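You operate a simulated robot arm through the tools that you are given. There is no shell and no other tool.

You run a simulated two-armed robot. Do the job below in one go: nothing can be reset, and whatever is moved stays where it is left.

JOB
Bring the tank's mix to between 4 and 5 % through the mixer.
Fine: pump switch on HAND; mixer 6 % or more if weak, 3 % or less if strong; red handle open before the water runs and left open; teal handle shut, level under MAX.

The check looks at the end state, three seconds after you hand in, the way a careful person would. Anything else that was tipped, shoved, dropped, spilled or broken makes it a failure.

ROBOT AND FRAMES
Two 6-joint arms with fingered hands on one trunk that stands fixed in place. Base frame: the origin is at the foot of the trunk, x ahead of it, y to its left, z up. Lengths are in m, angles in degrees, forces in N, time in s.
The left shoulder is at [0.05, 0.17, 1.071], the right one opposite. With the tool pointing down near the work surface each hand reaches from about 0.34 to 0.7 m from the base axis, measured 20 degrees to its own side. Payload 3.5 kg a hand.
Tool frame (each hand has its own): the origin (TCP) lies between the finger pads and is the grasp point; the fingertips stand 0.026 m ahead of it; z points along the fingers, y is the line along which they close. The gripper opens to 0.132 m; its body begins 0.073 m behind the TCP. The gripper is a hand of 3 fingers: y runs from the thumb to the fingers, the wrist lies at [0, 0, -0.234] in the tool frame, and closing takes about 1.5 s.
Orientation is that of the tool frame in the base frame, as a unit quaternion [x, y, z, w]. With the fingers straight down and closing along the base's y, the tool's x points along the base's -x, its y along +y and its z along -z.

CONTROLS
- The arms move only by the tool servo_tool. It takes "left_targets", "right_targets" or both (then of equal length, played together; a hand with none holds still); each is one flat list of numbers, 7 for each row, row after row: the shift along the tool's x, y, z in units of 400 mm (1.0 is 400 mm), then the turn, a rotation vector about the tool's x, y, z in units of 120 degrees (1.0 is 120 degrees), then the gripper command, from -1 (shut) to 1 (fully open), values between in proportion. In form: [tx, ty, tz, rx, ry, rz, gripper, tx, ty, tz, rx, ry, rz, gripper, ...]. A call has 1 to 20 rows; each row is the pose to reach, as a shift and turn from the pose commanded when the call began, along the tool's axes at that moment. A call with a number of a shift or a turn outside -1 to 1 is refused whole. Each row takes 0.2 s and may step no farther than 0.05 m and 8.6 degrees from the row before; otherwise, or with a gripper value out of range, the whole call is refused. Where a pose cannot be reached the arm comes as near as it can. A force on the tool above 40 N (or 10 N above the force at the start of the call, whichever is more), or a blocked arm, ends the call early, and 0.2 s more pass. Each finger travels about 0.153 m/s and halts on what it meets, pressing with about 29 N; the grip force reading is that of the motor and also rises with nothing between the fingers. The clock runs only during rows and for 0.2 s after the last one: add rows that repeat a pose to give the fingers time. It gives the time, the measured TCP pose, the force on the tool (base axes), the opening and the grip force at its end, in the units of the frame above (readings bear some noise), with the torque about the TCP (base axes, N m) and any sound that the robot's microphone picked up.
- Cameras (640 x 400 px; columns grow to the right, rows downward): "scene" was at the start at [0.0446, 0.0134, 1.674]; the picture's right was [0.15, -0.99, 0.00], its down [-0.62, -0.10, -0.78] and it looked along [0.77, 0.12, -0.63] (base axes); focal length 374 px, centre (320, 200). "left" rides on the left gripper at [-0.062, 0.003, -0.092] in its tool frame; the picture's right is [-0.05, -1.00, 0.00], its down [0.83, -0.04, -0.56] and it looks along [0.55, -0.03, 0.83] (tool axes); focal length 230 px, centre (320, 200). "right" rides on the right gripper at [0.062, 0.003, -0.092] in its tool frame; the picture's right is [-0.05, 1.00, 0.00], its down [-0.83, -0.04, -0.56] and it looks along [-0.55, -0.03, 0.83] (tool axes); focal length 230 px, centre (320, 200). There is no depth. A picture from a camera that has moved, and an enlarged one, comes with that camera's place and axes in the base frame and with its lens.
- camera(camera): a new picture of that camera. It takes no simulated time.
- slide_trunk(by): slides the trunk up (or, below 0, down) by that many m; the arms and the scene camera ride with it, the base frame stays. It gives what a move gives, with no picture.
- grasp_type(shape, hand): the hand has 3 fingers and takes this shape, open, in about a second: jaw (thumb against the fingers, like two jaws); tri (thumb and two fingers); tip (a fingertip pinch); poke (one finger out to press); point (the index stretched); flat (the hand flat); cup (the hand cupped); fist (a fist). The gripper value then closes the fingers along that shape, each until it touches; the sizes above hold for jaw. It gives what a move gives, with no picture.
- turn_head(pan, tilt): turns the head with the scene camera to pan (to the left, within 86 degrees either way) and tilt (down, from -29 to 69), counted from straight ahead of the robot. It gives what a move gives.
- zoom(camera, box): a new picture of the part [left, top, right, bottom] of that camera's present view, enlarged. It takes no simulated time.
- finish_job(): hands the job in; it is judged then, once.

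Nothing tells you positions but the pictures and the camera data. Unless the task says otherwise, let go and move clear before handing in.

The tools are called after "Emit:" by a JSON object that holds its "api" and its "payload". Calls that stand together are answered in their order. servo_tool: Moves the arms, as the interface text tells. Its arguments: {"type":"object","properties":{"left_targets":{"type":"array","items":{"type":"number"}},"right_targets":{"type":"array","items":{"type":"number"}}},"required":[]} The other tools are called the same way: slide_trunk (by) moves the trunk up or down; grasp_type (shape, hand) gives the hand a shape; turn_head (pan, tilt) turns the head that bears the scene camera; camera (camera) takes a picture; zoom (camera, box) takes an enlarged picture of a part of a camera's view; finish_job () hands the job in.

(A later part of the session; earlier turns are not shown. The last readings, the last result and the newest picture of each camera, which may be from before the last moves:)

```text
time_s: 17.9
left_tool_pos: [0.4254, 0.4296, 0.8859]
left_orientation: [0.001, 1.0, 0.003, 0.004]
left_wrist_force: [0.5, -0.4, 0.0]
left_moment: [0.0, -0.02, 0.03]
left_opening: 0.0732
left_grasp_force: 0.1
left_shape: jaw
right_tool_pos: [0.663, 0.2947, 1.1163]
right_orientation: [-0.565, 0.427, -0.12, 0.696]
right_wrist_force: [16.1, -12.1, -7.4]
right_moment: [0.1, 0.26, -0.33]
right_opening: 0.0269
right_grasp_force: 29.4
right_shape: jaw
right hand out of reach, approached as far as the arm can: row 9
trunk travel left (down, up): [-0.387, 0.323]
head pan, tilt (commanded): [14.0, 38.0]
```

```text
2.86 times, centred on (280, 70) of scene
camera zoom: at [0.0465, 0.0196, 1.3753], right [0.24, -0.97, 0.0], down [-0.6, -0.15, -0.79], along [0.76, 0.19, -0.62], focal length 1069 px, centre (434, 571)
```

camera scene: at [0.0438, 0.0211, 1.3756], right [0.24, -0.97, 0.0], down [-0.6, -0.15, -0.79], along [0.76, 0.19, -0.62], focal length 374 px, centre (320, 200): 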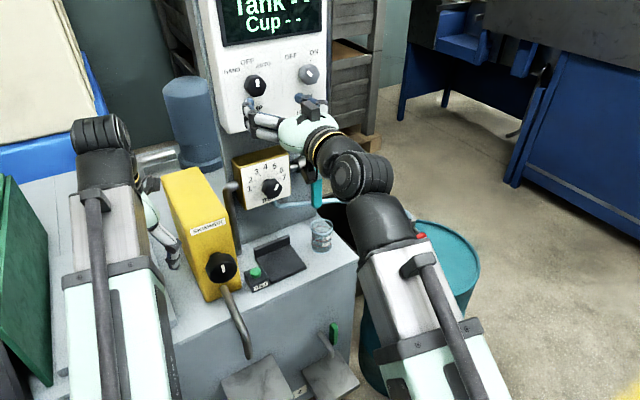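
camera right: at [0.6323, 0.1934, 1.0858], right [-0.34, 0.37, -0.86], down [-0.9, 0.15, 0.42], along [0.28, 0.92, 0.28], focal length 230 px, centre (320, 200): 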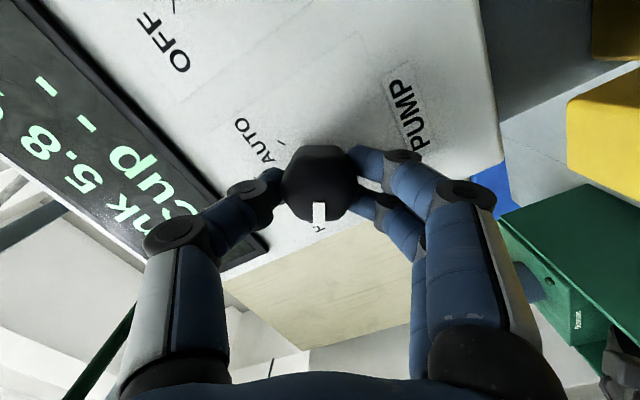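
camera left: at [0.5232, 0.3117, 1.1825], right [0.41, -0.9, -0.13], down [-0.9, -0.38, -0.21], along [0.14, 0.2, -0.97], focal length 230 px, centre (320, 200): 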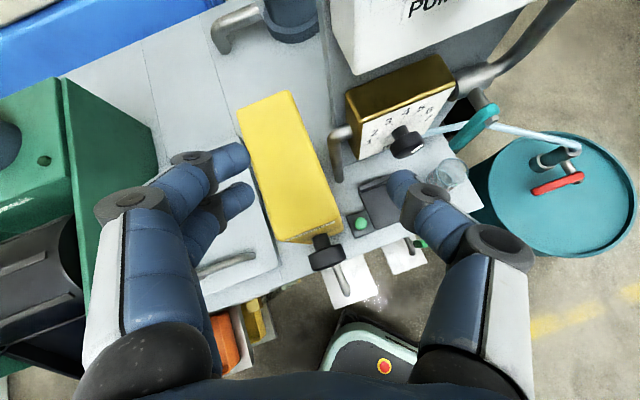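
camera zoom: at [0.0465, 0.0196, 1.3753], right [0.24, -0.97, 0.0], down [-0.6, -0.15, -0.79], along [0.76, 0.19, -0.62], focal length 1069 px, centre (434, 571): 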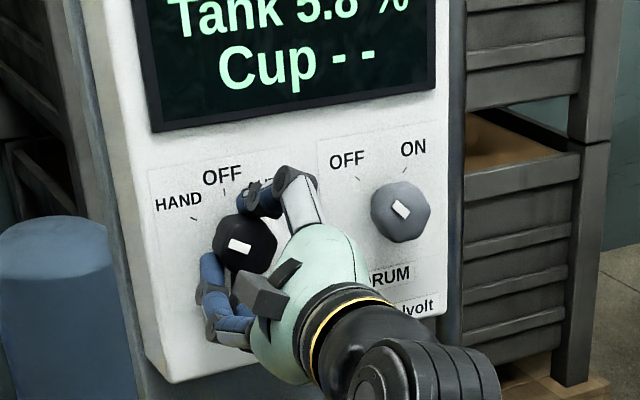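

Display now reads Tank 5.8 % with the pump on HAND, so the mix is strong and the mixer must go to 3 % or less. I'll release the knob and back straight out.

Emit:
{"api": "servo_tool", "payload": {"right_targets": [0, 0, 0, 0, 0, 0, -0.3, 0, 0, 0, 0, 0, 0, 0, 0, 0, 0, 0, 0, 0, 0.1, 0, 0, 0, 0, 0, 0, 0.1, 0, 0, -0.05, 0, 0, 0, 0.1, 0, 0, -0.125, 0, 0, 0, 0.1, 0, 0, -0.225, 0, 0, 0, 0.1]}}

Emit:
{"api": "camera", "payload": {"camera": "right"}}

Emit:
{"api": "zoom", "payload": {"camera": "scene", "box": [200, 0, 360, 140]}}

```text
time_s: 19.5
left_tool_pos: [0.4237, 0.4315, 0.8866]
left_orientation: [0.0, 1.0, 0.002, 0.004]
left_wrist_force: [-0.3, -0.3, -0.2]
left_moment: [0.0, -0.01, -0.04]
left_opening: 0.073
left_grasp_force: 0.0
left_shape: jaw
right_tool_pos: [0.5915, 0.2384, 1.1173]
right_orientation: [-0.564, 0.424, -0.118, 0.698]
right_wrist_force: [0.7, -0.6, 0.1]
right_moment: [0.02, -0.01, 0.04]
right_opening: 0.072
right_grasp_force: 0.0
right_shape: jaw
trunk travel left (down, up): [-0.387, 0.323]
head pan, tilt (commanded): [14.0, 38.0]
```

```text
taken
camera right: at [0.5627, 0.1368, 1.0878], right [-0.35, 0.37, -0.86], down [-0.9, 0.14, 0.42], along [0.27, 0.92, 0.28], focal length 230 px, centre (320, 200)
```

right: 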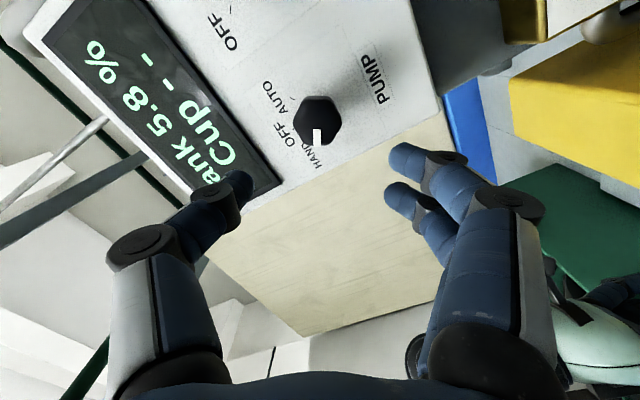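

```text
2.86 times, centred on (280, 70) of scene
camera zoom: at [0.0437, 0.021, 1.3756], right [0.24, -0.97, 0.0], down [-0.6, -0.15, -0.79], along [0.76, 0.19, -0.62], focal length 1069 px, centre (434, 571)
```

zoom: 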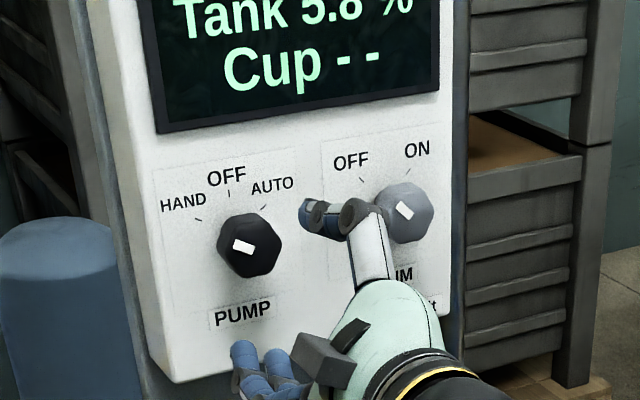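

The pump is on HAND and the tank reads 5.8 %. Before lowering the trunk for the mixer dial, I'll check what lies under the left hand.

Emit:
{"api": "camera", "payload": {"camera": "left"}}

Emit:
{"api": "camera", "payload": {"camera": "scene"}}

```text
taken
camera left: at [0.4845, 0.4347, 0.9795], right [0.05, -1.0, -0.01], down [-0.84, -0.05, 0.55], along [-0.55, -0.02, -0.84], focal length 230 px, centre (320, 200)
```

left: 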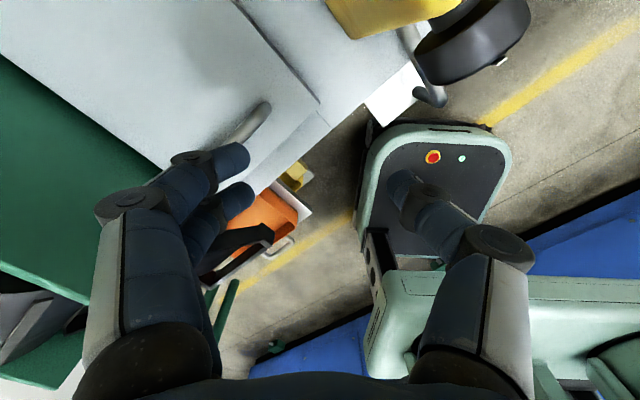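

```text
taken
camera scene: at [0.0437, 0.021, 1.3756], right [0.24, -0.97, 0.0], down [-0.6, -0.15, -0.79], along [0.76, 0.19, -0.62], focal length 374 px, centre (320, 200)
```

scene: 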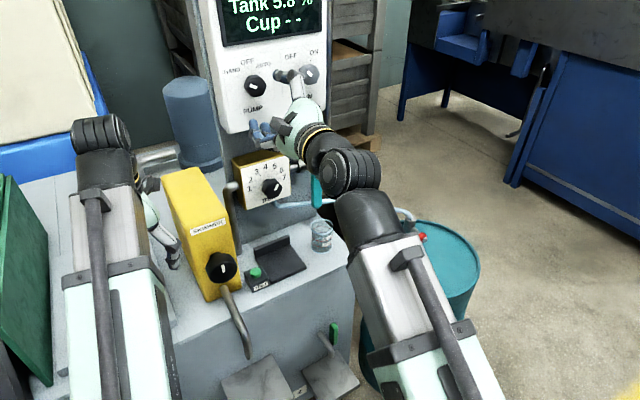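

The left hand sits over the tank edge, so I'll leave the trunk where it is. Next I'll lower the right hand in front of the mixer dial while rolling it back level.

Emit:
{"api": "servo_tool", "payload": {"right_targets": [0.0329, 0.0506, 0.0096, 0, 0, 0.052, 0.1, 0.0659, 0.1012, 0.0192, 0, 0, 0.104, 0.1, 0.0988, 0.1518, 0.0287, 0, 0, 0.156, 0.1, 0.1317, 0.2024, 0.0383, 0, 0, 0.208, 0.1, 0.1647, 0.253, 0.0479, 0, 0, 0.26, 0.1, 0.1976, 0.3036, 0.0575, 0, 0, 0.312, 0.1, 0.2305, 0.3542, 0.0671, 0, 0, 0.364, 0.1, 0.2634, 0.4048, 0.0766, 0, 0, 0.416, 0.1, 0.2964, 0.4554, 0.0862, 0, 0, 0.468, 0.1, 0.3293, 0.506, 0.0958, 0, 0, 0.52, 0.1]}}

Emit:
{"api": "camera", "payload": {"camera": "right"}}

Emit:
{"api": "camera", "payload": {"camera": "scene"}}

Emit:
{"api": "zoom", "payload": {"camera": "scene", "box": [200, 120, 360, 220]}}

```text
time_s: 21.7
left_tool_pos: [0.4231, 0.431, 0.8866]
left_orientation: [0.0, 1.0, 0.002, 0.004]
left_wrist_force: [0.3, 0.5, -0.2]
left_moment: [-0.02, 0.0, 0.04]
left_opening: 0.0732
left_grasp_force: 0.1
left_shape: jaw
right_tool_pos: [0.6382, 0.2496, 0.8994]
right_orientation: [-0.267, 0.662, 0.26, 0.65]
right_wrist_force: [0.4, 0.6, 0.2]
right_moment: [-0.04, 0.03, -0.05]
right_opening: 0.072
right_grasp_force: 0.1
right_shape: jaw
right hand out of reach, approached as far as the arm can: row 8, 9, 10
trunk travel left (down, up): [-0.387, 0.323]
head pan, tilt (commanded): [14.0, 38.0]
```

```text
taken
camera right: at [0.5698, 0.188, 0.8417], right [-0.69, 0.72, 0.05], down [-0.36, -0.4, 0.84], along [0.63, 0.56, 0.54], focal length 230 px, centre (320, 200)
```

right: 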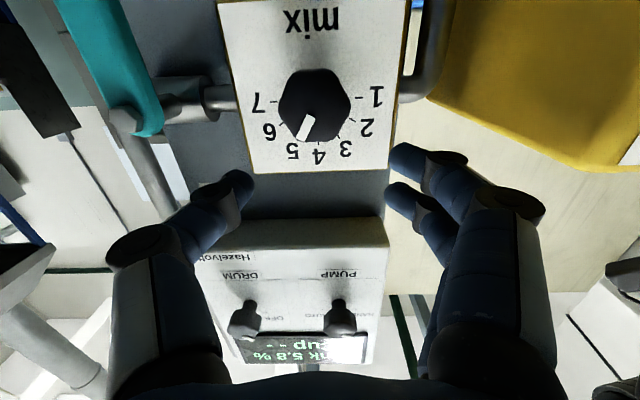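

```text
taken
camera scene: at [0.0438, 0.021, 1.3756], right [0.24, -0.97, 0.0], down [-0.6, -0.15, -0.79], along [0.76, 0.19, -0.62], focal length 374 px, centre (320, 200)
```

scene: 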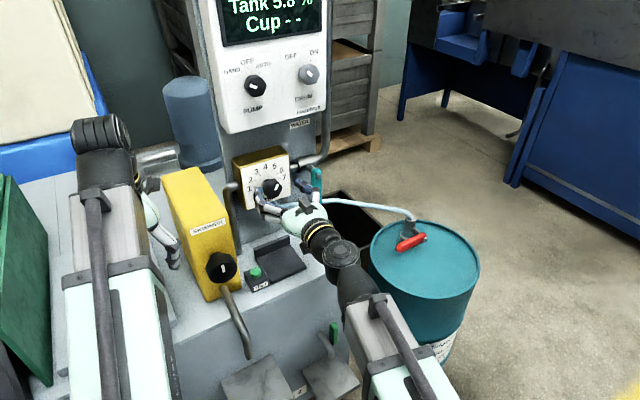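

```text
4.00 times, centred on (280, 170) of scene
camera zoom: at [0.0438, 0.021, 1.3756], right [0.24, -0.97, 0.0], down [-0.6, -0.15, -0.79], along [0.76, 0.19, -0.62], focal length 1497 px, centre (480, 320)
```

zoom: 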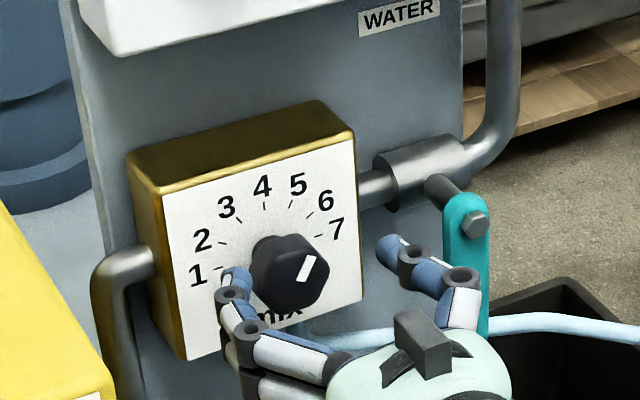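

The view shows the dial's mark at about 5, with the knob axis at u≈0.266, z≈0.871. I'll ease down and forward so the fingers straddle the knob.

Emit:
{"api": "servo_tool", "payload": {"right_targets": [0.03, -0.001, 0.03, 0, 0, 0, 0.1, 0.05, -0.002, 0.05, 0, 0, 0, 0.1, 0.0673, -0.0043, 0.075, 0, 0, 0, 0.1, 0.0673, -0.0043, 0.1, 0, 0, 0, 0.1, 0.0673, -0.0043, 0.1, 0, 0, 0, 0.1]}}

Emit:
{"api": "camera", "payload": {"camera": "right"}}

Emit:
{"api": "zoom", "payload": {"camera": "scene", "box": [200, 120, 360, 220]}}

```text
time_s: 22.9
left_tool_pos: [0.4237, 0.4313, 0.8866]
left_orientation: [0.0, 1.0, 0.003, 0.004]
left_wrist_force: [0.8, 0.4, -0.2]
left_moment: [0.02, 0.01, -0.01]
left_opening: 0.0734
left_grasp_force: 0.2
left_shape: jaw
right_tool_pos: [0.6664, 0.2785, 0.8978]
right_orientation: [-0.27, 0.663, 0.259, 0.648]
right_wrist_force: [0.2, 0.2, 0.3]
right_moment: [0.01, -0.02, 0.02]
right_opening: 0.0724
right_grasp_force: 0.0
right_shape: jaw
right hand out of reach, approached as far as the arm can: row 1, 2, 3, 4
trunk travel left (down, up): [-0.387, 0.323]
head pan, tilt (commanded): [14.0, 38.0]
```

```text
taken
camera right: at [0.5988, 0.2169, 0.8394], right [-0.69, 0.72, 0.05], down [-0.36, -0.4, 0.84], along [0.63, 0.57, 0.54], focal length 230 px, centre (320, 200)
```

right: 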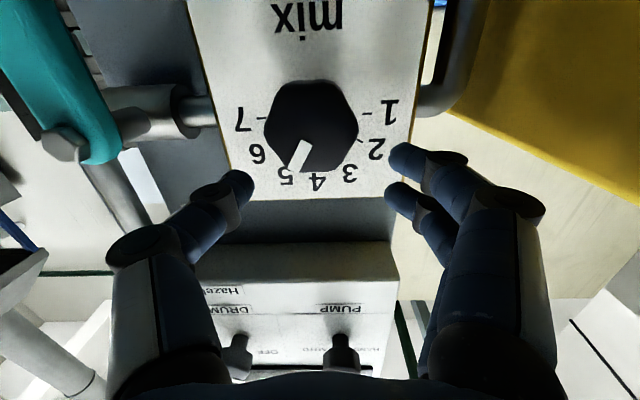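

```text
4.00 times, centred on (280, 170) of scene
camera zoom: at [0.0437, 0.021, 1.3756], right [0.24, -0.97, 0.0], down [-0.6, -0.15, -0.79], along [0.76, 0.19, -0.62], focal length 1497 px, centre (480, 320)
```

zoom: 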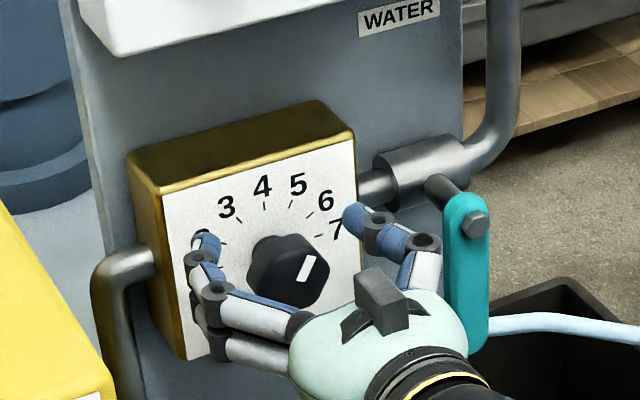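

The arm bottoms out at z≈0.898 here, so I need slightly more trunk drop. I'll raise the hand 35 mm, slide the trunk down 60 mm, and recheck.

Emit:
{"api": "servo_tool", "payload": {"right_targets": [-0.044, 0, 0, 0, 0, 0, 0.1, -0.0875, 0, 0, 0, 0, 0, 0.1]}}

Emit:
{"api": "slide_trunk", "payload": {"by": -0.06}}

Emit:
{"api": "camera", "payload": {"camera": "right"}}

Emit:
{"api": "camera", "payload": {"camera": "left"}}

```text
time_s: 23.5
left_tool_pos: [0.4236, 0.4316, 0.8873]
left_orientation: [-0.001, 1.0, 0.002, 0.005]
left_wrist_force: [-0.2, 0.5, 0.3]
left_moment: [0.0, -0.01, 0.03]
left_opening: 0.073
left_grasp_force: 0.0
left_shape: jaw
right_tool_pos: [0.6678, 0.2781, 0.9131]
right_orientation: [-0.267, 0.656, 0.262, 0.655]
right_wrist_force: [0.1, -0.4, -0.4]
right_moment: [0.01, -0.02, 0.0]
right_opening: 0.0722
right_grasp_force: 0.0
right_shape: jaw
right hand out of reach, approached as far as the arm can: row 1
trunk travel left (down, up): [-0.387, 0.323]
head pan, tilt (commanded): [14.0, 38.0]
```

```text
time_s: 24.5
left_tool_pos: [0.4236, 0.4314, 0.827]
left_orientation: [0.0, 1.0, 0.002, 0.004]
left_wrist_force: [0.1, 0.3, 0.3]
left_moment: [-0.03, 0.01, -0.01]
left_opening: 0.0729
left_grasp_force: 0.1
left_shape: jaw
right_tool_pos: [0.6677, 0.2772, 0.8508]
right_orientation: [-0.268, 0.656, 0.262, 0.655]
right_wrist_force: [0.7, -0.3, 0.9]
right_moment: [0.01, 0.04, 0.01]
right_opening: 0.0721
right_grasp_force: 0.1
right_shape: jaw
trunk travel left (down, up): [-0.327, 0.383]
head pan, tilt (commanded): [14.0, 38.0]
```

```text
taken
camera right: at [0.6001, 0.2147, 0.7922], right [-0.69, 0.72, 0.04], down [-0.37, -0.41, 0.83], along [0.62, 0.56, 0.55], focal length 230 px, centre (320, 200)
```

right: 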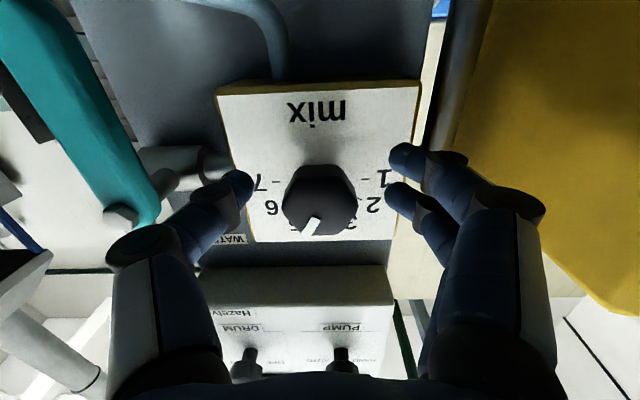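

```text
taken
camera left: at [0.4845, 0.4346, 0.9195], right [0.05, -1.0, -0.01], down [-0.84, -0.05, 0.55], along [-0.55, -0.02, -0.84], focal length 230 px, centre (320, 200)
```

left: 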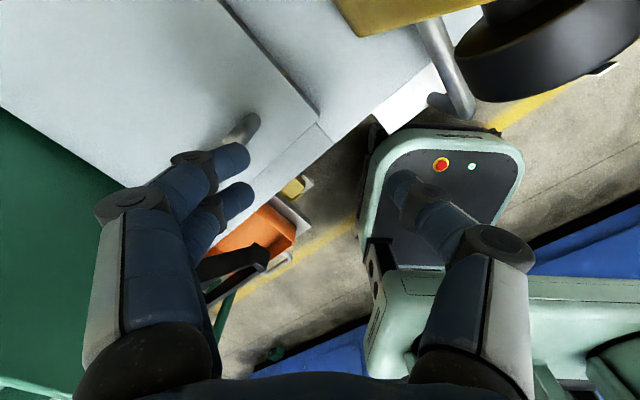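

The hand is now slightly below the knob, with clearance to the hose. I'll raise 21 mm, go 11 mm forward and grip the dial.

Emit:
{"api": "servo_tool", "payload": {"right_targets": [-0.026, -0.001, 0, 0, 0, 0, 0.1, -0.0525, -0.0025, 0.005, 0, 0, 0, 0.1, -0.0525, -0.0025, 0.0275, 0, 0, 0, 0.1, -0.0525, -0.0025, 0.0275, 0, 0, 0, -0.2, -0.0525, -0.0025, 0.0275, 0, 0, 0, -0.6, -0.0525, -0.0025, 0.0275, 0, 0, 0, -1, -0.0525, -0.0025, 0.0275, 0, 0, 0, -1, -0.0525, -0.0025, 0.0275, 0, 0, 0, -1]}}

Emit:
{"api": "camera", "payload": {"camera": "right"}}

Emit:
{"api": "zoom", "payload": {"camera": "scene", "box": [200, 100, 360, 200]}}

```text
time_s: 26.3
left_tool_pos: [0.4239, 0.4324, 0.8264]
left_orientation: [0.0, 1.0, 0.003, 0.005]
left_wrist_force: [-0.6, -0.8, -1.0]
left_moment: [0.0, 0.02, -0.01]
left_opening: 0.0729
left_grasp_force: 0.0
left_shape: jaw
right_tool_pos: [0.6756, 0.284, 0.8733]
right_orientation: [-0.268, 0.656, 0.261, 0.655]
right_wrist_force: [3.5, 2.2, 3.3]
right_moment: [0.03, -0.03, -0.02]
right_opening: 0.0336
right_grasp_force: 29.4
right_shape: jaw
trunk travel left (down, up): [-0.327, 0.383]
head pan, tilt (commanded): [14.0, 38.0]
```

```text
taken
camera right: at [0.6086, 0.2218, 0.8127], right [-0.69, 0.72, 0.04], down [-0.37, -0.41, 0.83], along [0.62, 0.56, 0.55], focal length 230 px, centre (320, 200)
```

right: 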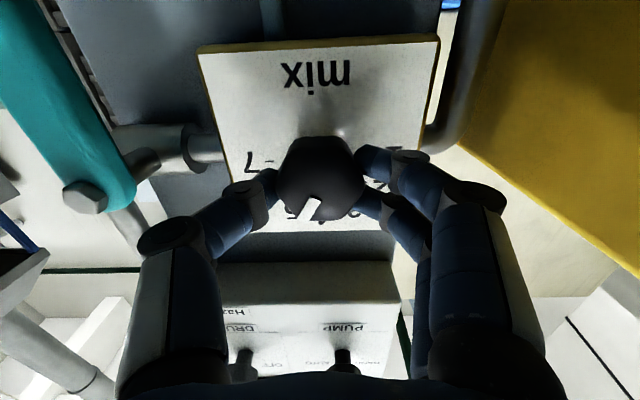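

```text
4.00 times, centred on (280, 150) of scene
camera zoom: at [0.0439, 0.0211, 1.3156], right [0.24, -0.97, 0.0], down [-0.6, -0.15, -0.79], along [0.76, 0.19, -0.62], focal length 1497 px, centre (480, 400)
```

zoom: 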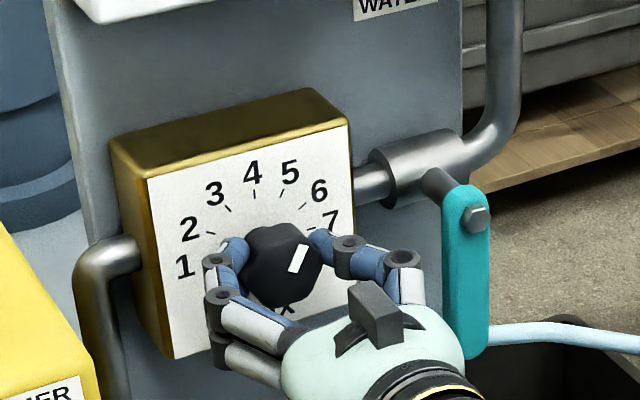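

Gripped. Turning the mixer dial counter-clockwise, first stroke of 60°.

Emit:
{"api": "servo_tool", "payload": {"right_targets": [0, 0, 0, 0, 0, -0.056, -1, 0, 0, 0, 0, 0, -0.112, -1, 0, 0, 0, 0, 0, -0.168, -1, 0, 0, 0, 0, 0, -0.224, -1, 0, 0, 0, 0, 0, -0.28, -1, 0, 0, 0, 0, 0, -0.336, -1, 0, 0, 0, 0, 0, -0.392, -1, 0, 0, 0, 0, 0, -0.448, -1, 0, 0, 0, 0, 0, -0.5, -1]}}

Emit:
{"api": "camera", "payload": {"camera": "right"}}

Emit:
{"api": "zoom", "payload": {"camera": "scene", "box": [200, 100, 360, 200]}}

```text
time_s: 28.3
left_tool_pos: [0.4234, 0.4318, 0.8264]
left_orientation: [0.0, 1.0, 0.003, 0.005]
left_wrist_force: [0.1, 0.7, 0.3]
left_moment: [0.02, 0.02, -0.02]
left_opening: 0.073
left_grasp_force: 0.0
left_shape: jaw
right_tool_pos: [0.65, 0.317, 0.8888]
right_orientation: [-0.553, 0.454, -0.117, 0.689]
right_wrist_force: [0.0, 0.2, -0.3]
right_moment: [0.04, -0.01, 0.01]
right_opening: 0.0165
right_grasp_force: 29.0
right_shape: jaw
right hand out of reach, approached as far as the arm can: row 3, 4, 5, 6, 7, 8, 9
trunk travel left (down, up): [-0.327, 0.383]
head pan, tilt (commanded): [14.0, 38.0]
```

```text
taken
camera right: at [0.6159, 0.2158, 0.8593], right [-0.37, 0.39, -0.84], down [-0.87, 0.17, 0.46], along [0.33, 0.9, 0.28], focal length 230 px, centre (320, 200)
```

right: 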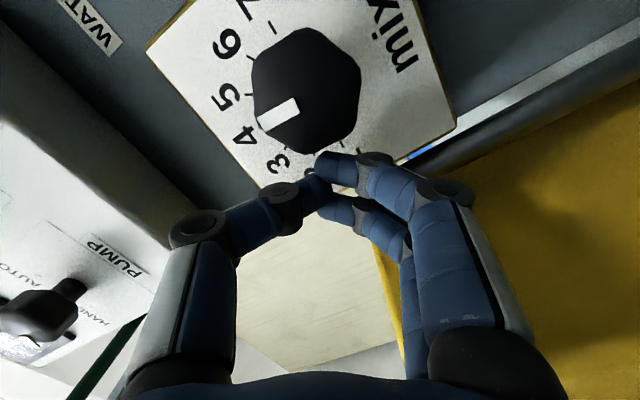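

```text
4.00 times, centred on (280, 150) of scene
camera zoom: at [0.0439, 0.021, 1.3156], right [0.24, -0.97, 0.0], down [-0.6, -0.15, -0.79], along [0.76, 0.19, -0.62], focal length 1497 px, centre (480, 400)
```

zoom: 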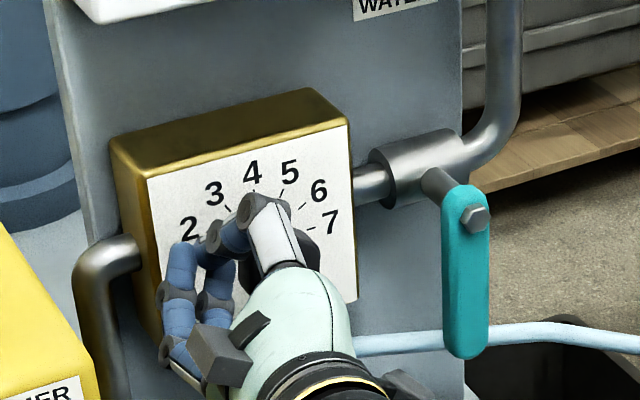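

The hand slipped off when the arm hit its roll limit, leaving the dial near 4.6 and nothing disturbed. Lower roll angles run out, so I'll back off and start the next stroke from positive roll instead.

Emit:
{"api": "servo_tool", "payload": {"right_targets": [0, 0, -0.1, 0, 0, 0, -1, 0, 0, -0.2, 0, 0, 0, -1, 0, 0, -0.225, 0, 0, 0, -0.5]}}

Emit:
{"api": "camera", "payload": {"camera": "right"}}

Emit:
{"api": "zoom", "payload": {"camera": "scene", "box": [200, 100, 360, 200]}}

```text
time_s: 29.1
left_tool_pos: [0.4231, 0.433, 0.8277]
left_orientation: [0.0, 1.0, 0.002, 0.005]
left_wrist_force: [0.4, 0.9, 0.4]
left_moment: [0.01, 0.01, 0.0]
left_opening: 0.0731
left_grasp_force: 0.1
left_shape: jaw
right_tool_pos: [0.5817, 0.2573, 0.8919]
right_orientation: [-0.554, 0.455, -0.115, 0.688]
right_wrist_force: [-0.2, -0.2, -0.8]
right_moment: [-0.02, 0.02, 0.03]
right_opening: 0.0323
right_grasp_force: 0.0
right_shape: jaw
trunk travel left (down, up): [-0.327, 0.383]
head pan, tilt (commanded): [14.0, 38.0]
```

```text
taken
camera right: at [0.5471, 0.1575, 0.8619], right [-0.37, 0.39, -0.84], down [-0.87, 0.17, 0.46], along [0.33, 0.9, 0.28], focal length 230 px, centre (320, 200)
```

right: 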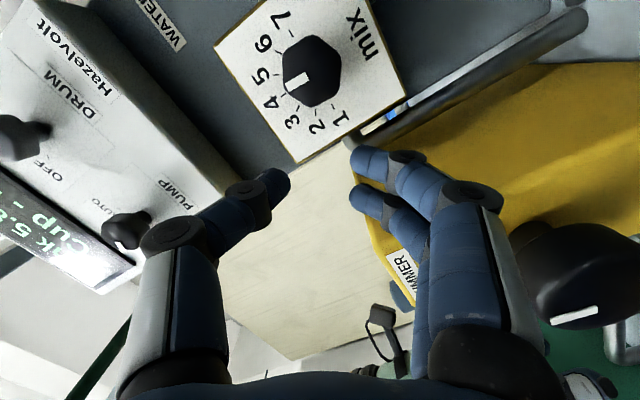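

```text
4.00 times, centred on (280, 150) of scene
camera zoom: at [0.0437, 0.021, 1.3156], right [0.24, -0.97, 0.0], down [-0.6, -0.15, -0.79], along [0.76, 0.19, -0.62], focal length 1497 px, centre (480, 400)
```

zoom: 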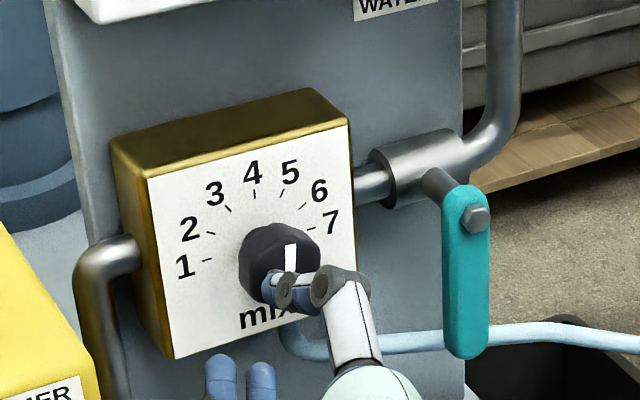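

The hand is clear of the dial, whose mark is now around 4.4. I'll roll the hand round to about +55° in front of the knob for the next stroke.

Emit:
{"api": "servo_tool", "payload": {"right_targets": [0.0077, -0.0009, 0.004, -0.0019, -0.0009, 0.06, 0.1, 0.0154, -0.0018, 0.0081, -0.0038, -0.0018, 0.12, 0.1, 0.023, -0.0027, 0.0122, -0.0058, -0.0026, 0.18, 0.1, 0.0307, -0.0036, 0.0162, -0.0077, -0.0035, 0.24, 0.1, 0.0384, -0.0045, 0.0203, -0.0096, -0.0044, 0.3, 0.1, 0.046, -0.0054, 0.0243, -0.0115, -0.0053, 0.36, 0.1, 0.0537, -0.0063, 0.0284, -0.0134, -0.0062, 0.42, 0.1, 0.0614, -0.0072, 0.0324, -0.0154, -0.007, 0.48, 0.1, 0.0691, -0.008, 0.0365, -0.0173, -0.0079, 0.54, 0.1, 0.0768, -0.0089, 0.0405, -0.0192, -0.0088, 0.6, 0.1, 0.0844, -0.0098, 0.0446, -0.0211, -0.0097, 0.66, 0.1, 0.0921, -0.0107, 0.0486, -0.023, -0.0106, 0.72, 0.1, 0.0998, -0.0116, 0.0527, -0.025, -0.0115, 0.78, 0.1, 0.1075, -0.0125, 0.0567, -0.0269, -0.0123, 0.84, 0.1, 0.1151, -0.0134, 0.0608, -0.0288, -0.0132, 0.9, 0.1, 0.1228, -0.0143, 0.0648, -0.0307, -0.0141, 0.96, 0.1]}}

Emit:
{"api": "camera", "payload": {"camera": "right"}}

Emit:
{"api": "camera", "payload": {"camera": "scene"}}

Emit:
{"api": "zoom", "payload": {"camera": "scene", "box": [200, 100, 360, 200]}}

```text
time_s: 32.5
left_tool_pos: [0.4233, 0.4311, 0.827]
left_orientation: [0.001, 1.0, 0.003, 0.004]
left_wrist_force: [0.1, 0.2, 0.3]
left_moment: [-0.03, -0.03, 0.02]
left_opening: 0.0731
left_grasp_force: 0.1
left_shape: jaw
right_tool_pos: [0.6316, 0.2375, 0.8734]
right_orientation: [0.068, 0.705, 0.538, 0.456]
right_wrist_force: [0.3, -0.3, 0.2]
right_moment: [0.01, -0.03, 0.0]
right_opening: 0.072
right_grasp_force: 0.1
right_shape: jaw
trunk travel left (down, up): [-0.327, 0.383]
head pan, tilt (commanded): [14.0, 38.0]
```

```text
taken
camera right: at [0.5298, 0.2119, 0.8413], right [-0.36, 0.38, 0.85], down [0.1, -0.89, 0.44], along [0.93, 0.24, 0.29], focal length 230 px, centre (320, 200)
```

right: 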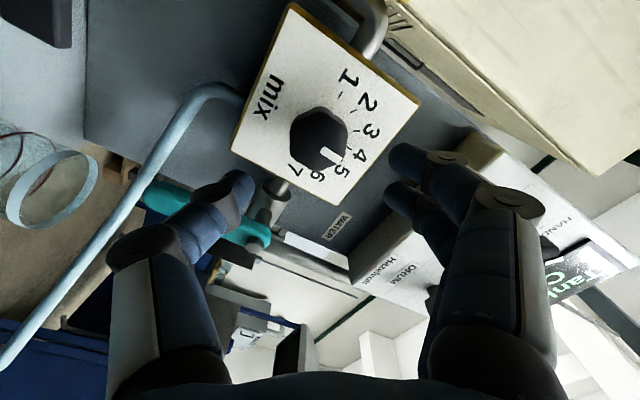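

```text
taken
camera scene: at [0.0437, 0.021, 1.3156], right [0.24, -0.97, 0.0], down [-0.6, -0.15, -0.79], along [0.76, 0.19, -0.62], focal length 374 px, centre (320, 200)
```

scene: 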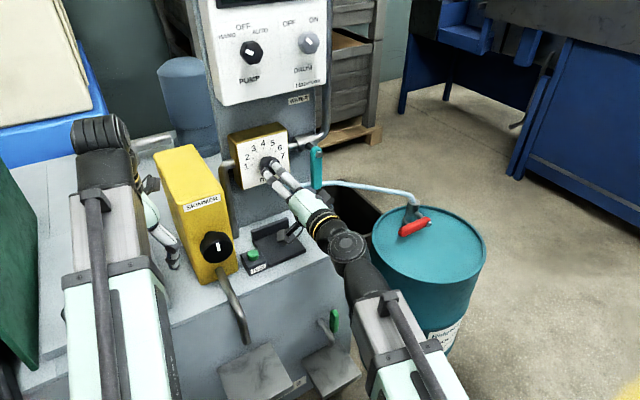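

```text
4.00 times, centred on (280, 150) of scene
camera zoom: at [0.0437, 0.021, 1.3156], right [0.24, -0.97, 0.0], down [-0.6, -0.15, -0.79], along [0.76, 0.19, -0.62], focal length 1497 px, centre (480, 400)
```

zoom: 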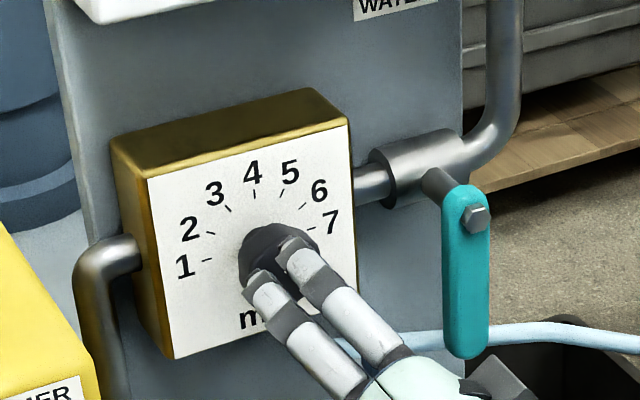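

Full reach here and the hose is clear of the thumb. I'll go forward 65 mm and grip.

Emit:
{"api": "servo_tool", "payload": {"right_targets": [0.002, 0, 0.055, 0, 0, 0, 0.1, 0.0055, 0.001, 0.11, 0, 0, 0, 0.1, 0.0055, 0.001, 0.1625, 0, 0, 0, 0.1, 0.0055, 0.001, 0.1625, 0, 0, 0, 0, 0.0055, 0.001, 0.1625, 0, 0, 0, -0.4, 0.0055, 0.001, 0.1625, 0, 0, 0, -0.8, 0.0055, 0.001, 0.1625, 0, 0, 0, -1, 0.0055, 0.001, 0.1625, 0, 0, 0, -1, 0.0055, 0.001, 0.1625, 0, 0, 0, -1]}}

Emit:
{"api": "camera", "payload": {"camera": "right"}}

Emit:
{"api": "zoom", "payload": {"camera": "scene", "box": [200, 100, 360, 200]}}

```text
time_s: 34.5
left_tool_pos: [0.424, 0.4318, 0.8269]
left_orientation: [0.0, 1.0, 0.003, 0.004]
left_wrist_force: [-0.6, 0.4, 0.3]
left_moment: [0.0, -0.06, -0.02]
left_opening: 0.0731
left_grasp_force: 0.1
left_shape: jaw
right_tool_pos: [0.6784, 0.2862, 0.8714]
right_orientation: [0.066, 0.706, 0.538, 0.456]
right_wrist_force: [3.4, 1.5, -2.4]
right_moment: [-0.02, 0.01, -0.02]
right_opening: 0.034
right_grasp_force: 29.1
right_shape: jaw
trunk travel left (down, up): [-0.327, 0.383]
head pan, tilt (commanded): [14.0, 38.0]
```

```text
taken
camera right: at [0.5756, 0.2597, 0.839], right [-0.37, 0.38, 0.85], down [0.1, -0.89, 0.44], along [0.93, 0.24, 0.29], focal length 230 px, centre (320, 200)
```

right: 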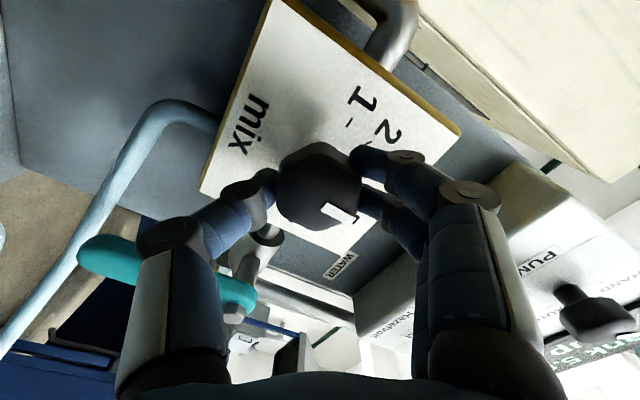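

```text
4.00 times, centred on (280, 150) of scene
camera zoom: at [0.0443, 0.0212, 1.3155], right [0.24, -0.97, 0.0], down [-0.6, -0.15, -0.79], along [0.76, 0.19, -0.62], focal length 1497 px, centre (480, 400)
```

zoom: 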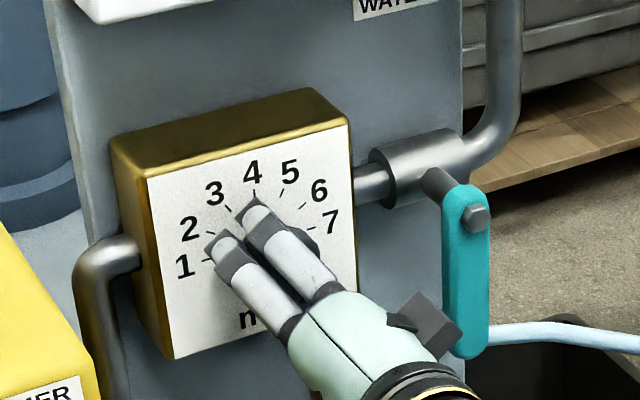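

Gripped again. Turning counter-clockwise 60° (roll +55 → -5, within reach).

Emit:
{"api": "servo_tool", "payload": {"right_targets": [0, 0, 0, 0, 0, -0.056, -1, 0, 0, 0, 0, 0, -0.112, -1, 0, 0, 0, 0, 0, -0.168, -1, 0, 0, 0, 0, 0, -0.224, -1, 0, 0, 0, 0, 0, -0.28, -1, 0, 0, 0, 0, 0, -0.336, -1, 0, 0, 0, 0, 0, -0.392, -1, 0, 0, 0, 0, 0, -0.448, -1, 0, 0, 0, 0, 0, -0.5, -1]}}

Emit:
{"api": "camera", "payload": {"camera": "right"}}

Emit:
{"api": "zoom", "payload": {"camera": "scene", "box": [200, 100, 360, 200]}}

```text
time_s: 36.5
left_tool_pos: [0.4239, 0.4325, 0.8263]
left_orientation: [0.0, 1.0, 0.003, 0.005]
left_wrist_force: [0.5, -0.4, 0.3]
left_moment: [-0.01, 0.0, -0.03]
left_opening: 0.0734
left_grasp_force: 0.0
left_shape: jaw
right_tool_pos: [0.678, 0.2861, 0.8702]
right_orientation: [-0.295, 0.644, 0.236, 0.665]
right_wrist_force: [2.6, 3.0, -6.2]
right_moment: [-0.09, 0.09, 0.06]
right_opening: 0.0337
right_grasp_force: 29.1
right_shape: jaw
trunk travel left (down, up): [-0.327, 0.383]
head pan, tilt (commanded): [14.0, 38.0]
```

```text
taken
camera right: at [0.6137, 0.2203, 0.8094], right [-0.7, 0.72, -0.03], down [-0.42, -0.36, 0.83], along [0.58, 0.6, 0.55], focal length 230 px, centre (320, 200)
```

right: 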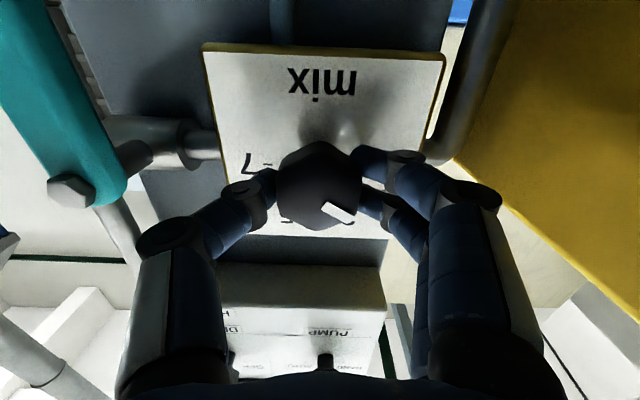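

```text
4.00 times, centred on (280, 150) of scene
camera zoom: at [0.0446, 0.0215, 1.3155], right [0.24, -0.97, 0.0], down [-0.6, -0.15, -0.79], along [0.76, 0.19, -0.62], focal length 1497 px, centre (480, 400)
```

zoom: 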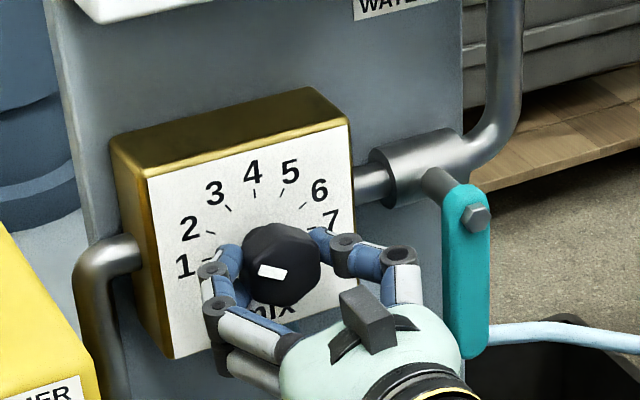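

The mark is near 2.4. For a faster correction with less volume I'll regrip and turn about 33° more, to roughly 1.3.

Emit:
{"api": "servo_tool", "payload": {"right_targets": [0, 0, 0, 0, 0, 0, -0.4, 0, 0, 0, 0, 0, 0, 0.1, 0, 0, 0, 0, 0, 0, 0.1, 0, 0, 0, 0, 0, 0.055, 0.1, 0, 0, 0, 0, 0, 0.11, 0.1, 0, 0, 0, 0, 0, 0.165, 0.1, 0, 0, 0, 0, 0, 0.22, 0.1, 0, 0, 0, 0, 0, 0.275, 0.1, 0, 0, 0, 0, 0, 0.275, -0.4, 0, 0, 0, 0, 0, 0.275, -0.8, 0, 0, 0, 0, 0, 0.275, -1, 0, 0, 0, 0, 0, 0.275, -1, 0, 0, 0, 0, 0, 0.275, -1]}}

Emit:
{"api": "zoom", "payload": {"camera": "scene", "box": [200, 100, 360, 200]}}

```text
time_s: 39.3
left_tool_pos: [0.4239, 0.4308, 0.8264]
left_orientation: [0.0, 1.0, 0.003, 0.005]
left_wrist_force: [-0.2, -0.6, 0.6]
left_moment: [-0.01, 0.01, -0.02]
left_opening: 0.073
left_grasp_force: 0.0
left_shape: jaw
right_tool_pos: [0.6777, 0.2863, 0.871]
right_orientation: [-0.099, 0.702, 0.416, 0.57]
right_wrist_force: [4.8, 0.4, 1.6]
right_moment: [0.01, -0.03, -0.03]
right_opening: 0.0341
right_grasp_force: 28.9
right_shape: jaw
trunk travel left (down, up): [-0.327, 0.383]
head pan, tilt (commanded): [14.0, 38.0]
```

```text
4.00 times, centred on (280, 150) of scene
camera zoom: at [0.0441, 0.021, 1.3156], right [0.24, -0.97, 0.0], down [-0.6, -0.15, -0.79], along [0.76, 0.19, -0.62], focal length 1497 px, centre (480, 400)
```

zoom: 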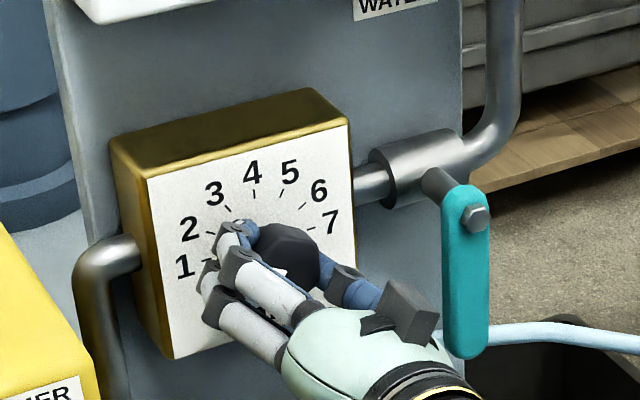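

The regrip is firm; now the last 33° of turn.

Emit:
{"api": "servo_tool", "payload": {"right_targets": [0, 0, 0, 0, 0, -0.055, -1, 0, 0, 0, 0, 0, -0.11, -1, 0, 0, 0, 0, 0, -0.165, -1, 0, 0, 0, 0, 0, -0.22, -1, 0, 0, 0, 0, 0, -0.275, -1, 0, 0, 0, 0, 0, -0.275, -1]}}

Emit:
{"api": "zoom", "payload": {"camera": "scene", "box": [200, 100, 360, 200]}}

Emit:
{"api": "camera", "payload": {"camera": "right"}}

```text
time_s: 40.7
left_tool_pos: [0.4237, 0.4314, 0.8265]
left_orientation: [0.0, 1.0, 0.003, 0.004]
left_wrist_force: [0.2, 0.7, 0.8]
left_moment: [-0.03, -0.01, -0.03]
left_opening: 0.0732
left_grasp_force: 0.2
left_shape: jaw
right_tool_pos: [0.6773, 0.2852, 0.8711]
right_orientation: [-0.295, 0.645, 0.237, 0.665]
right_wrist_force: [5.3, 1.9, 0.8]
right_moment: [0.32, 0.24, -0.03]
right_opening: 0.0343
right_grasp_force: 29.3
right_shape: jaw
trunk travel left (down, up): [-0.327, 0.383]
head pan, tilt (commanded): [14.0, 38.0]
```

```text
4.00 times, centred on (280, 150) of scene
camera zoom: at [0.0442, 0.0211, 1.3156], right [0.24, -0.97, 0.0], down [-0.6, -0.15, -0.79], along [0.76, 0.19, -0.62], focal length 1497 px, centre (480, 400)
```

zoom: 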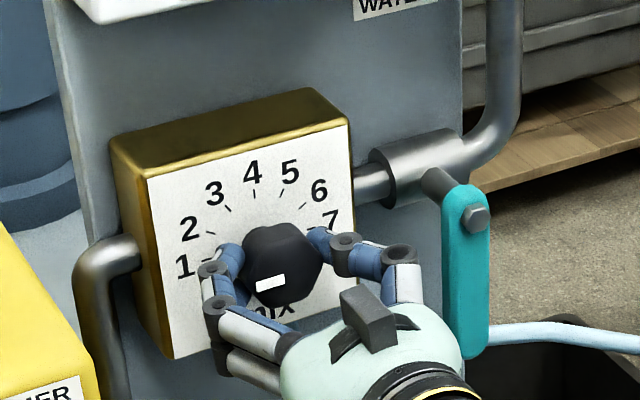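

```text
taken
camera right: at [0.6134, 0.2198, 0.8103], right [-0.7, 0.72, -0.03], down [-0.42, -0.36, 0.83], along [0.59, 0.59, 0.55], focal length 230 px, centre (320, 200)
```

right: 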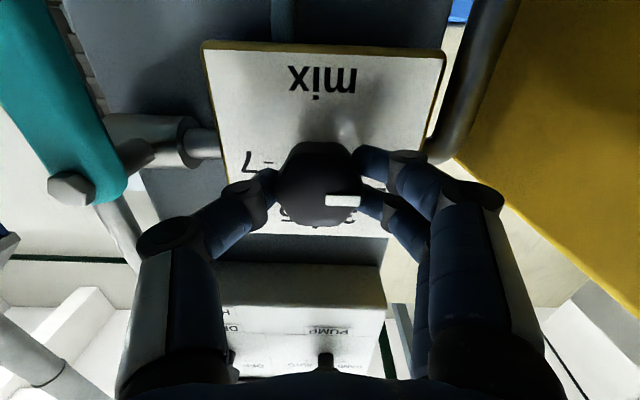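

The mark now points at about 1 and I feel a slight end stop. I'll release and withdraw to check.

Emit:
{"api": "servo_tool", "payload": {"right_targets": [0, 0, 0, 0, 0, 0, -0.4, 0, 0, 0, 0, 0, 0, 0.1, 0, 0, 0, 0, 0, 0, 0.1, 0, 0, -0.075, 0, 0, 0, 0.1, 0, 0, -0.15, 0, 0, 0, 0.1, 0, 0, -0.175, 0, 0, 0, 0.1]}}

Emit:
{"api": "zoom", "payload": {"camera": "scene", "box": [200, 100, 360, 200]}}

Emit:
{"api": "camera", "payload": {"camera": "right"}}

Emit:
{"api": "camera", "payload": {"camera": "scene"}}

```text
time_s: 42.1
left_tool_pos: [0.4231, 0.4314, 0.8273]
left_orientation: [0.0, 1.0, 0.002, 0.004]
left_wrist_force: [-0.1, -0.6, -0.2]
left_moment: [0.01, 0.02, -0.01]
left_opening: 0.0732
left_grasp_force: 0.1
left_shape: jaw
right_tool_pos: [0.6258, 0.2376, 0.8706]
right_orientation: [-0.295, 0.644, 0.238, 0.664]
right_wrist_force: [-0.5, -0.5, 0.7]
right_moment: [0.02, 0.0, 0.01]
right_opening: 0.0721
right_grasp_force: 0.0
right_shape: jaw
trunk travel left (down, up): [-0.327, 0.383]
head pan, tilt (commanded): [14.0, 38.0]
```

```text
4.00 times, centred on (280, 150) of scene
camera zoom: at [0.0437, 0.021, 1.3156], right [0.24, -0.97, 0.0], down [-0.6, -0.15, -0.79], along [0.76, 0.19, -0.62], focal length 1497 px, centre (480, 400)
```

zoom: 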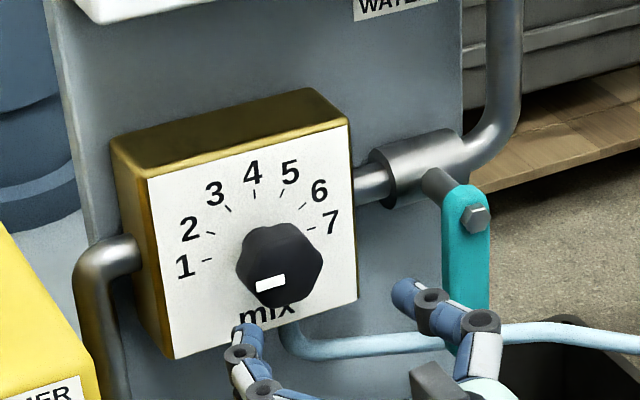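

```text
taken
camera right: at [0.562, 0.1704, 0.81], right [-0.7, 0.72, -0.03], down [-0.41, -0.36, 0.83], along [0.59, 0.59, 0.55], focal length 230 px, centre (320, 200)
```

right: 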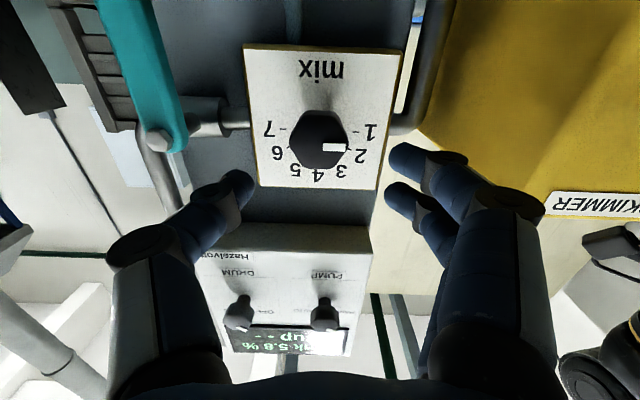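

```text
taken
camera scene: at [0.0437, 0.021, 1.3156], right [0.24, -0.97, 0.0], down [-0.6, -0.15, -0.79], along [0.76, 0.19, -0.62], focal length 374 px, centre (320, 200)
```

scene: 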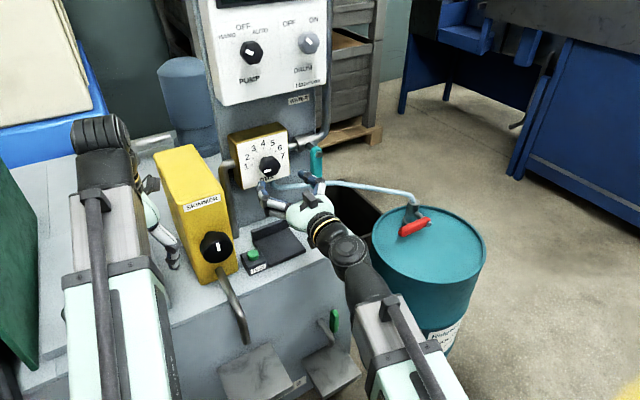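

The mixer reads between 1 and 2, which is fine for "3 % or less". Next is the red handle: I'll swing the right hand over in front of the drum valve, rolled so its camera sees the lever from the left.

Emit:
{"api": "servo_tool", "payload": {"right_targets": [0.0374, -0.0667, -0.0409, 0, 0, 0.0658, 0.1, 0.0747, -0.1334, -0.0818, 0, 0, 0.1317, 0.1, 0.1121, -0.2001, -0.1227, 0, 0, 0.1975, 0.1, 0.1494, -0.2668, -0.1636, 0, 0, 0.2633, 0.1, 0.1868, -0.3335, -0.2045, 0, 0, 0.3292, 0.1, 0.2242, -0.4003, -0.2454, 0, 0, 0.395, 0.1, 0.2615, -0.467, -0.2863, 0, 0, 0.4608, 0.1, 0.2989, -0.5337, -0.3272, 0, 0, 0.5267, 0.1, 0.3362, -0.6004, -0.3681, 0, 0, 0.5925, 0.1, 0.3736, -0.6671, -0.409, 0, 0, 0.6583, 0.1, 0.4109, -0.7338, -0.4499, 0, 0, 0.7242, 0.1, 0.4483, -0.8005, -0.4908, 0, 0, 0.79, 0.1]}}

Emit:
{"api": "camera", "payload": {"camera": "right"}}

Emit:
{"api": "camera", "payload": {"camera": "scene"}}

```text
time_s: 44.7
left_tool_pos: [0.424, 0.4319, 0.827]
left_orientation: [0.0, 1.0, 0.002, 0.004]
left_wrist_force: [-0.6, -0.5, 0.4]
left_moment: [0.02, 0.02, 0.0]
left_opening: 0.0732
left_grasp_force: 0.0
left_shape: jaw
right_tool_pos: [0.7193, -0.1402, 0.7204]
right_orientation: [0.275, 0.653, 0.65, 0.275]
right_wrist_force: [0.5, 0.5, 0.2]
right_moment: [-0.02, 0.01, -0.02]
right_opening: 0.072
right_grasp_force: 0.0
right_shape: jaw
trunk travel left (down, up): [-0.327, 0.383]
head pan, tilt (commanded): [14.0, 38.0]
```

```text
taken
camera right: at [0.6111, -0.1608, 0.7246], right [0.04, -0.03, 1.0], down [0.18, -0.98, -0.04], along [0.98, 0.18, -0.03], focal length 230 px, centre (320, 200)
```

right: 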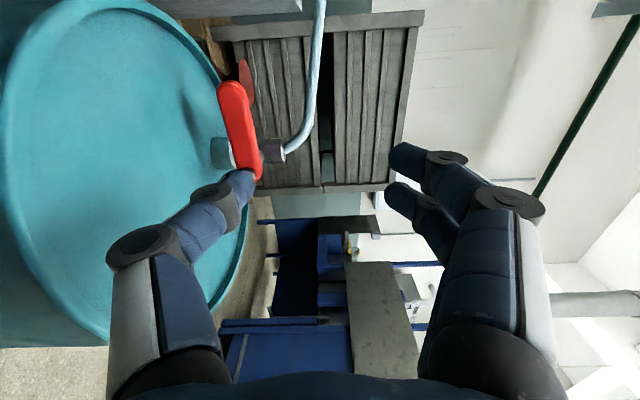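

```text
taken
camera scene: at [0.0438, 0.021, 1.3156], right [0.24, -0.97, 0.0], down [-0.6, -0.15, -0.79], along [0.76, 0.19, -0.62], focal length 374 px, centre (320, 200)
```

scene: 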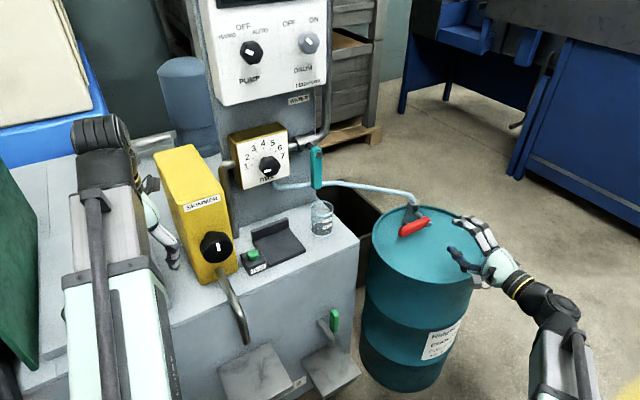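

The red lever is in view from the left side. I'll zoom in on it to judge the clearance underneath.

Emit:
{"api": "zoom", "payload": {"camera": "right", "box": [180, 40, 340, 220]}}

Emit:
{"api": "zoom", "payload": {"camera": "scene", "box": [360, 180, 500, 290]}}

```text
2.22 times, centred on (260, 130) of right
camera zoom: at [0.6111, -0.1608, 0.7246], right [0.04, -0.03, 1.0], down [0.18, -0.98, -0.04], along [0.98, 0.18, -0.03], focal length 511 px, centre (453, 356)
```

zoom: 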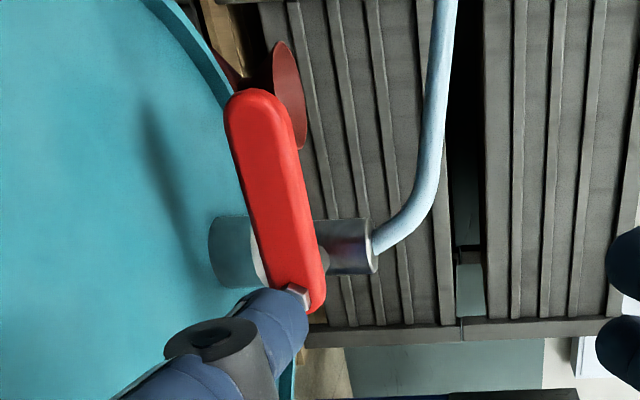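

```text
3.64 times, centred on (430, 235) of scene
camera zoom: at [0.0438, 0.021, 1.3156], right [0.24, -0.97, 0.0], down [-0.6, -0.15, -0.79], along [0.76, 0.19, -0.62], focal length 1361 px, centre (-80, 73)
```

zoom: 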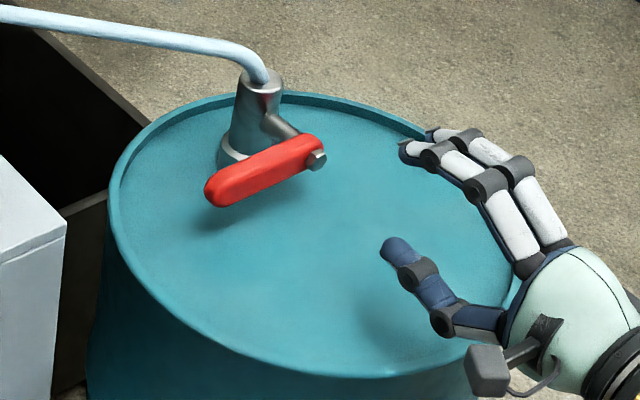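

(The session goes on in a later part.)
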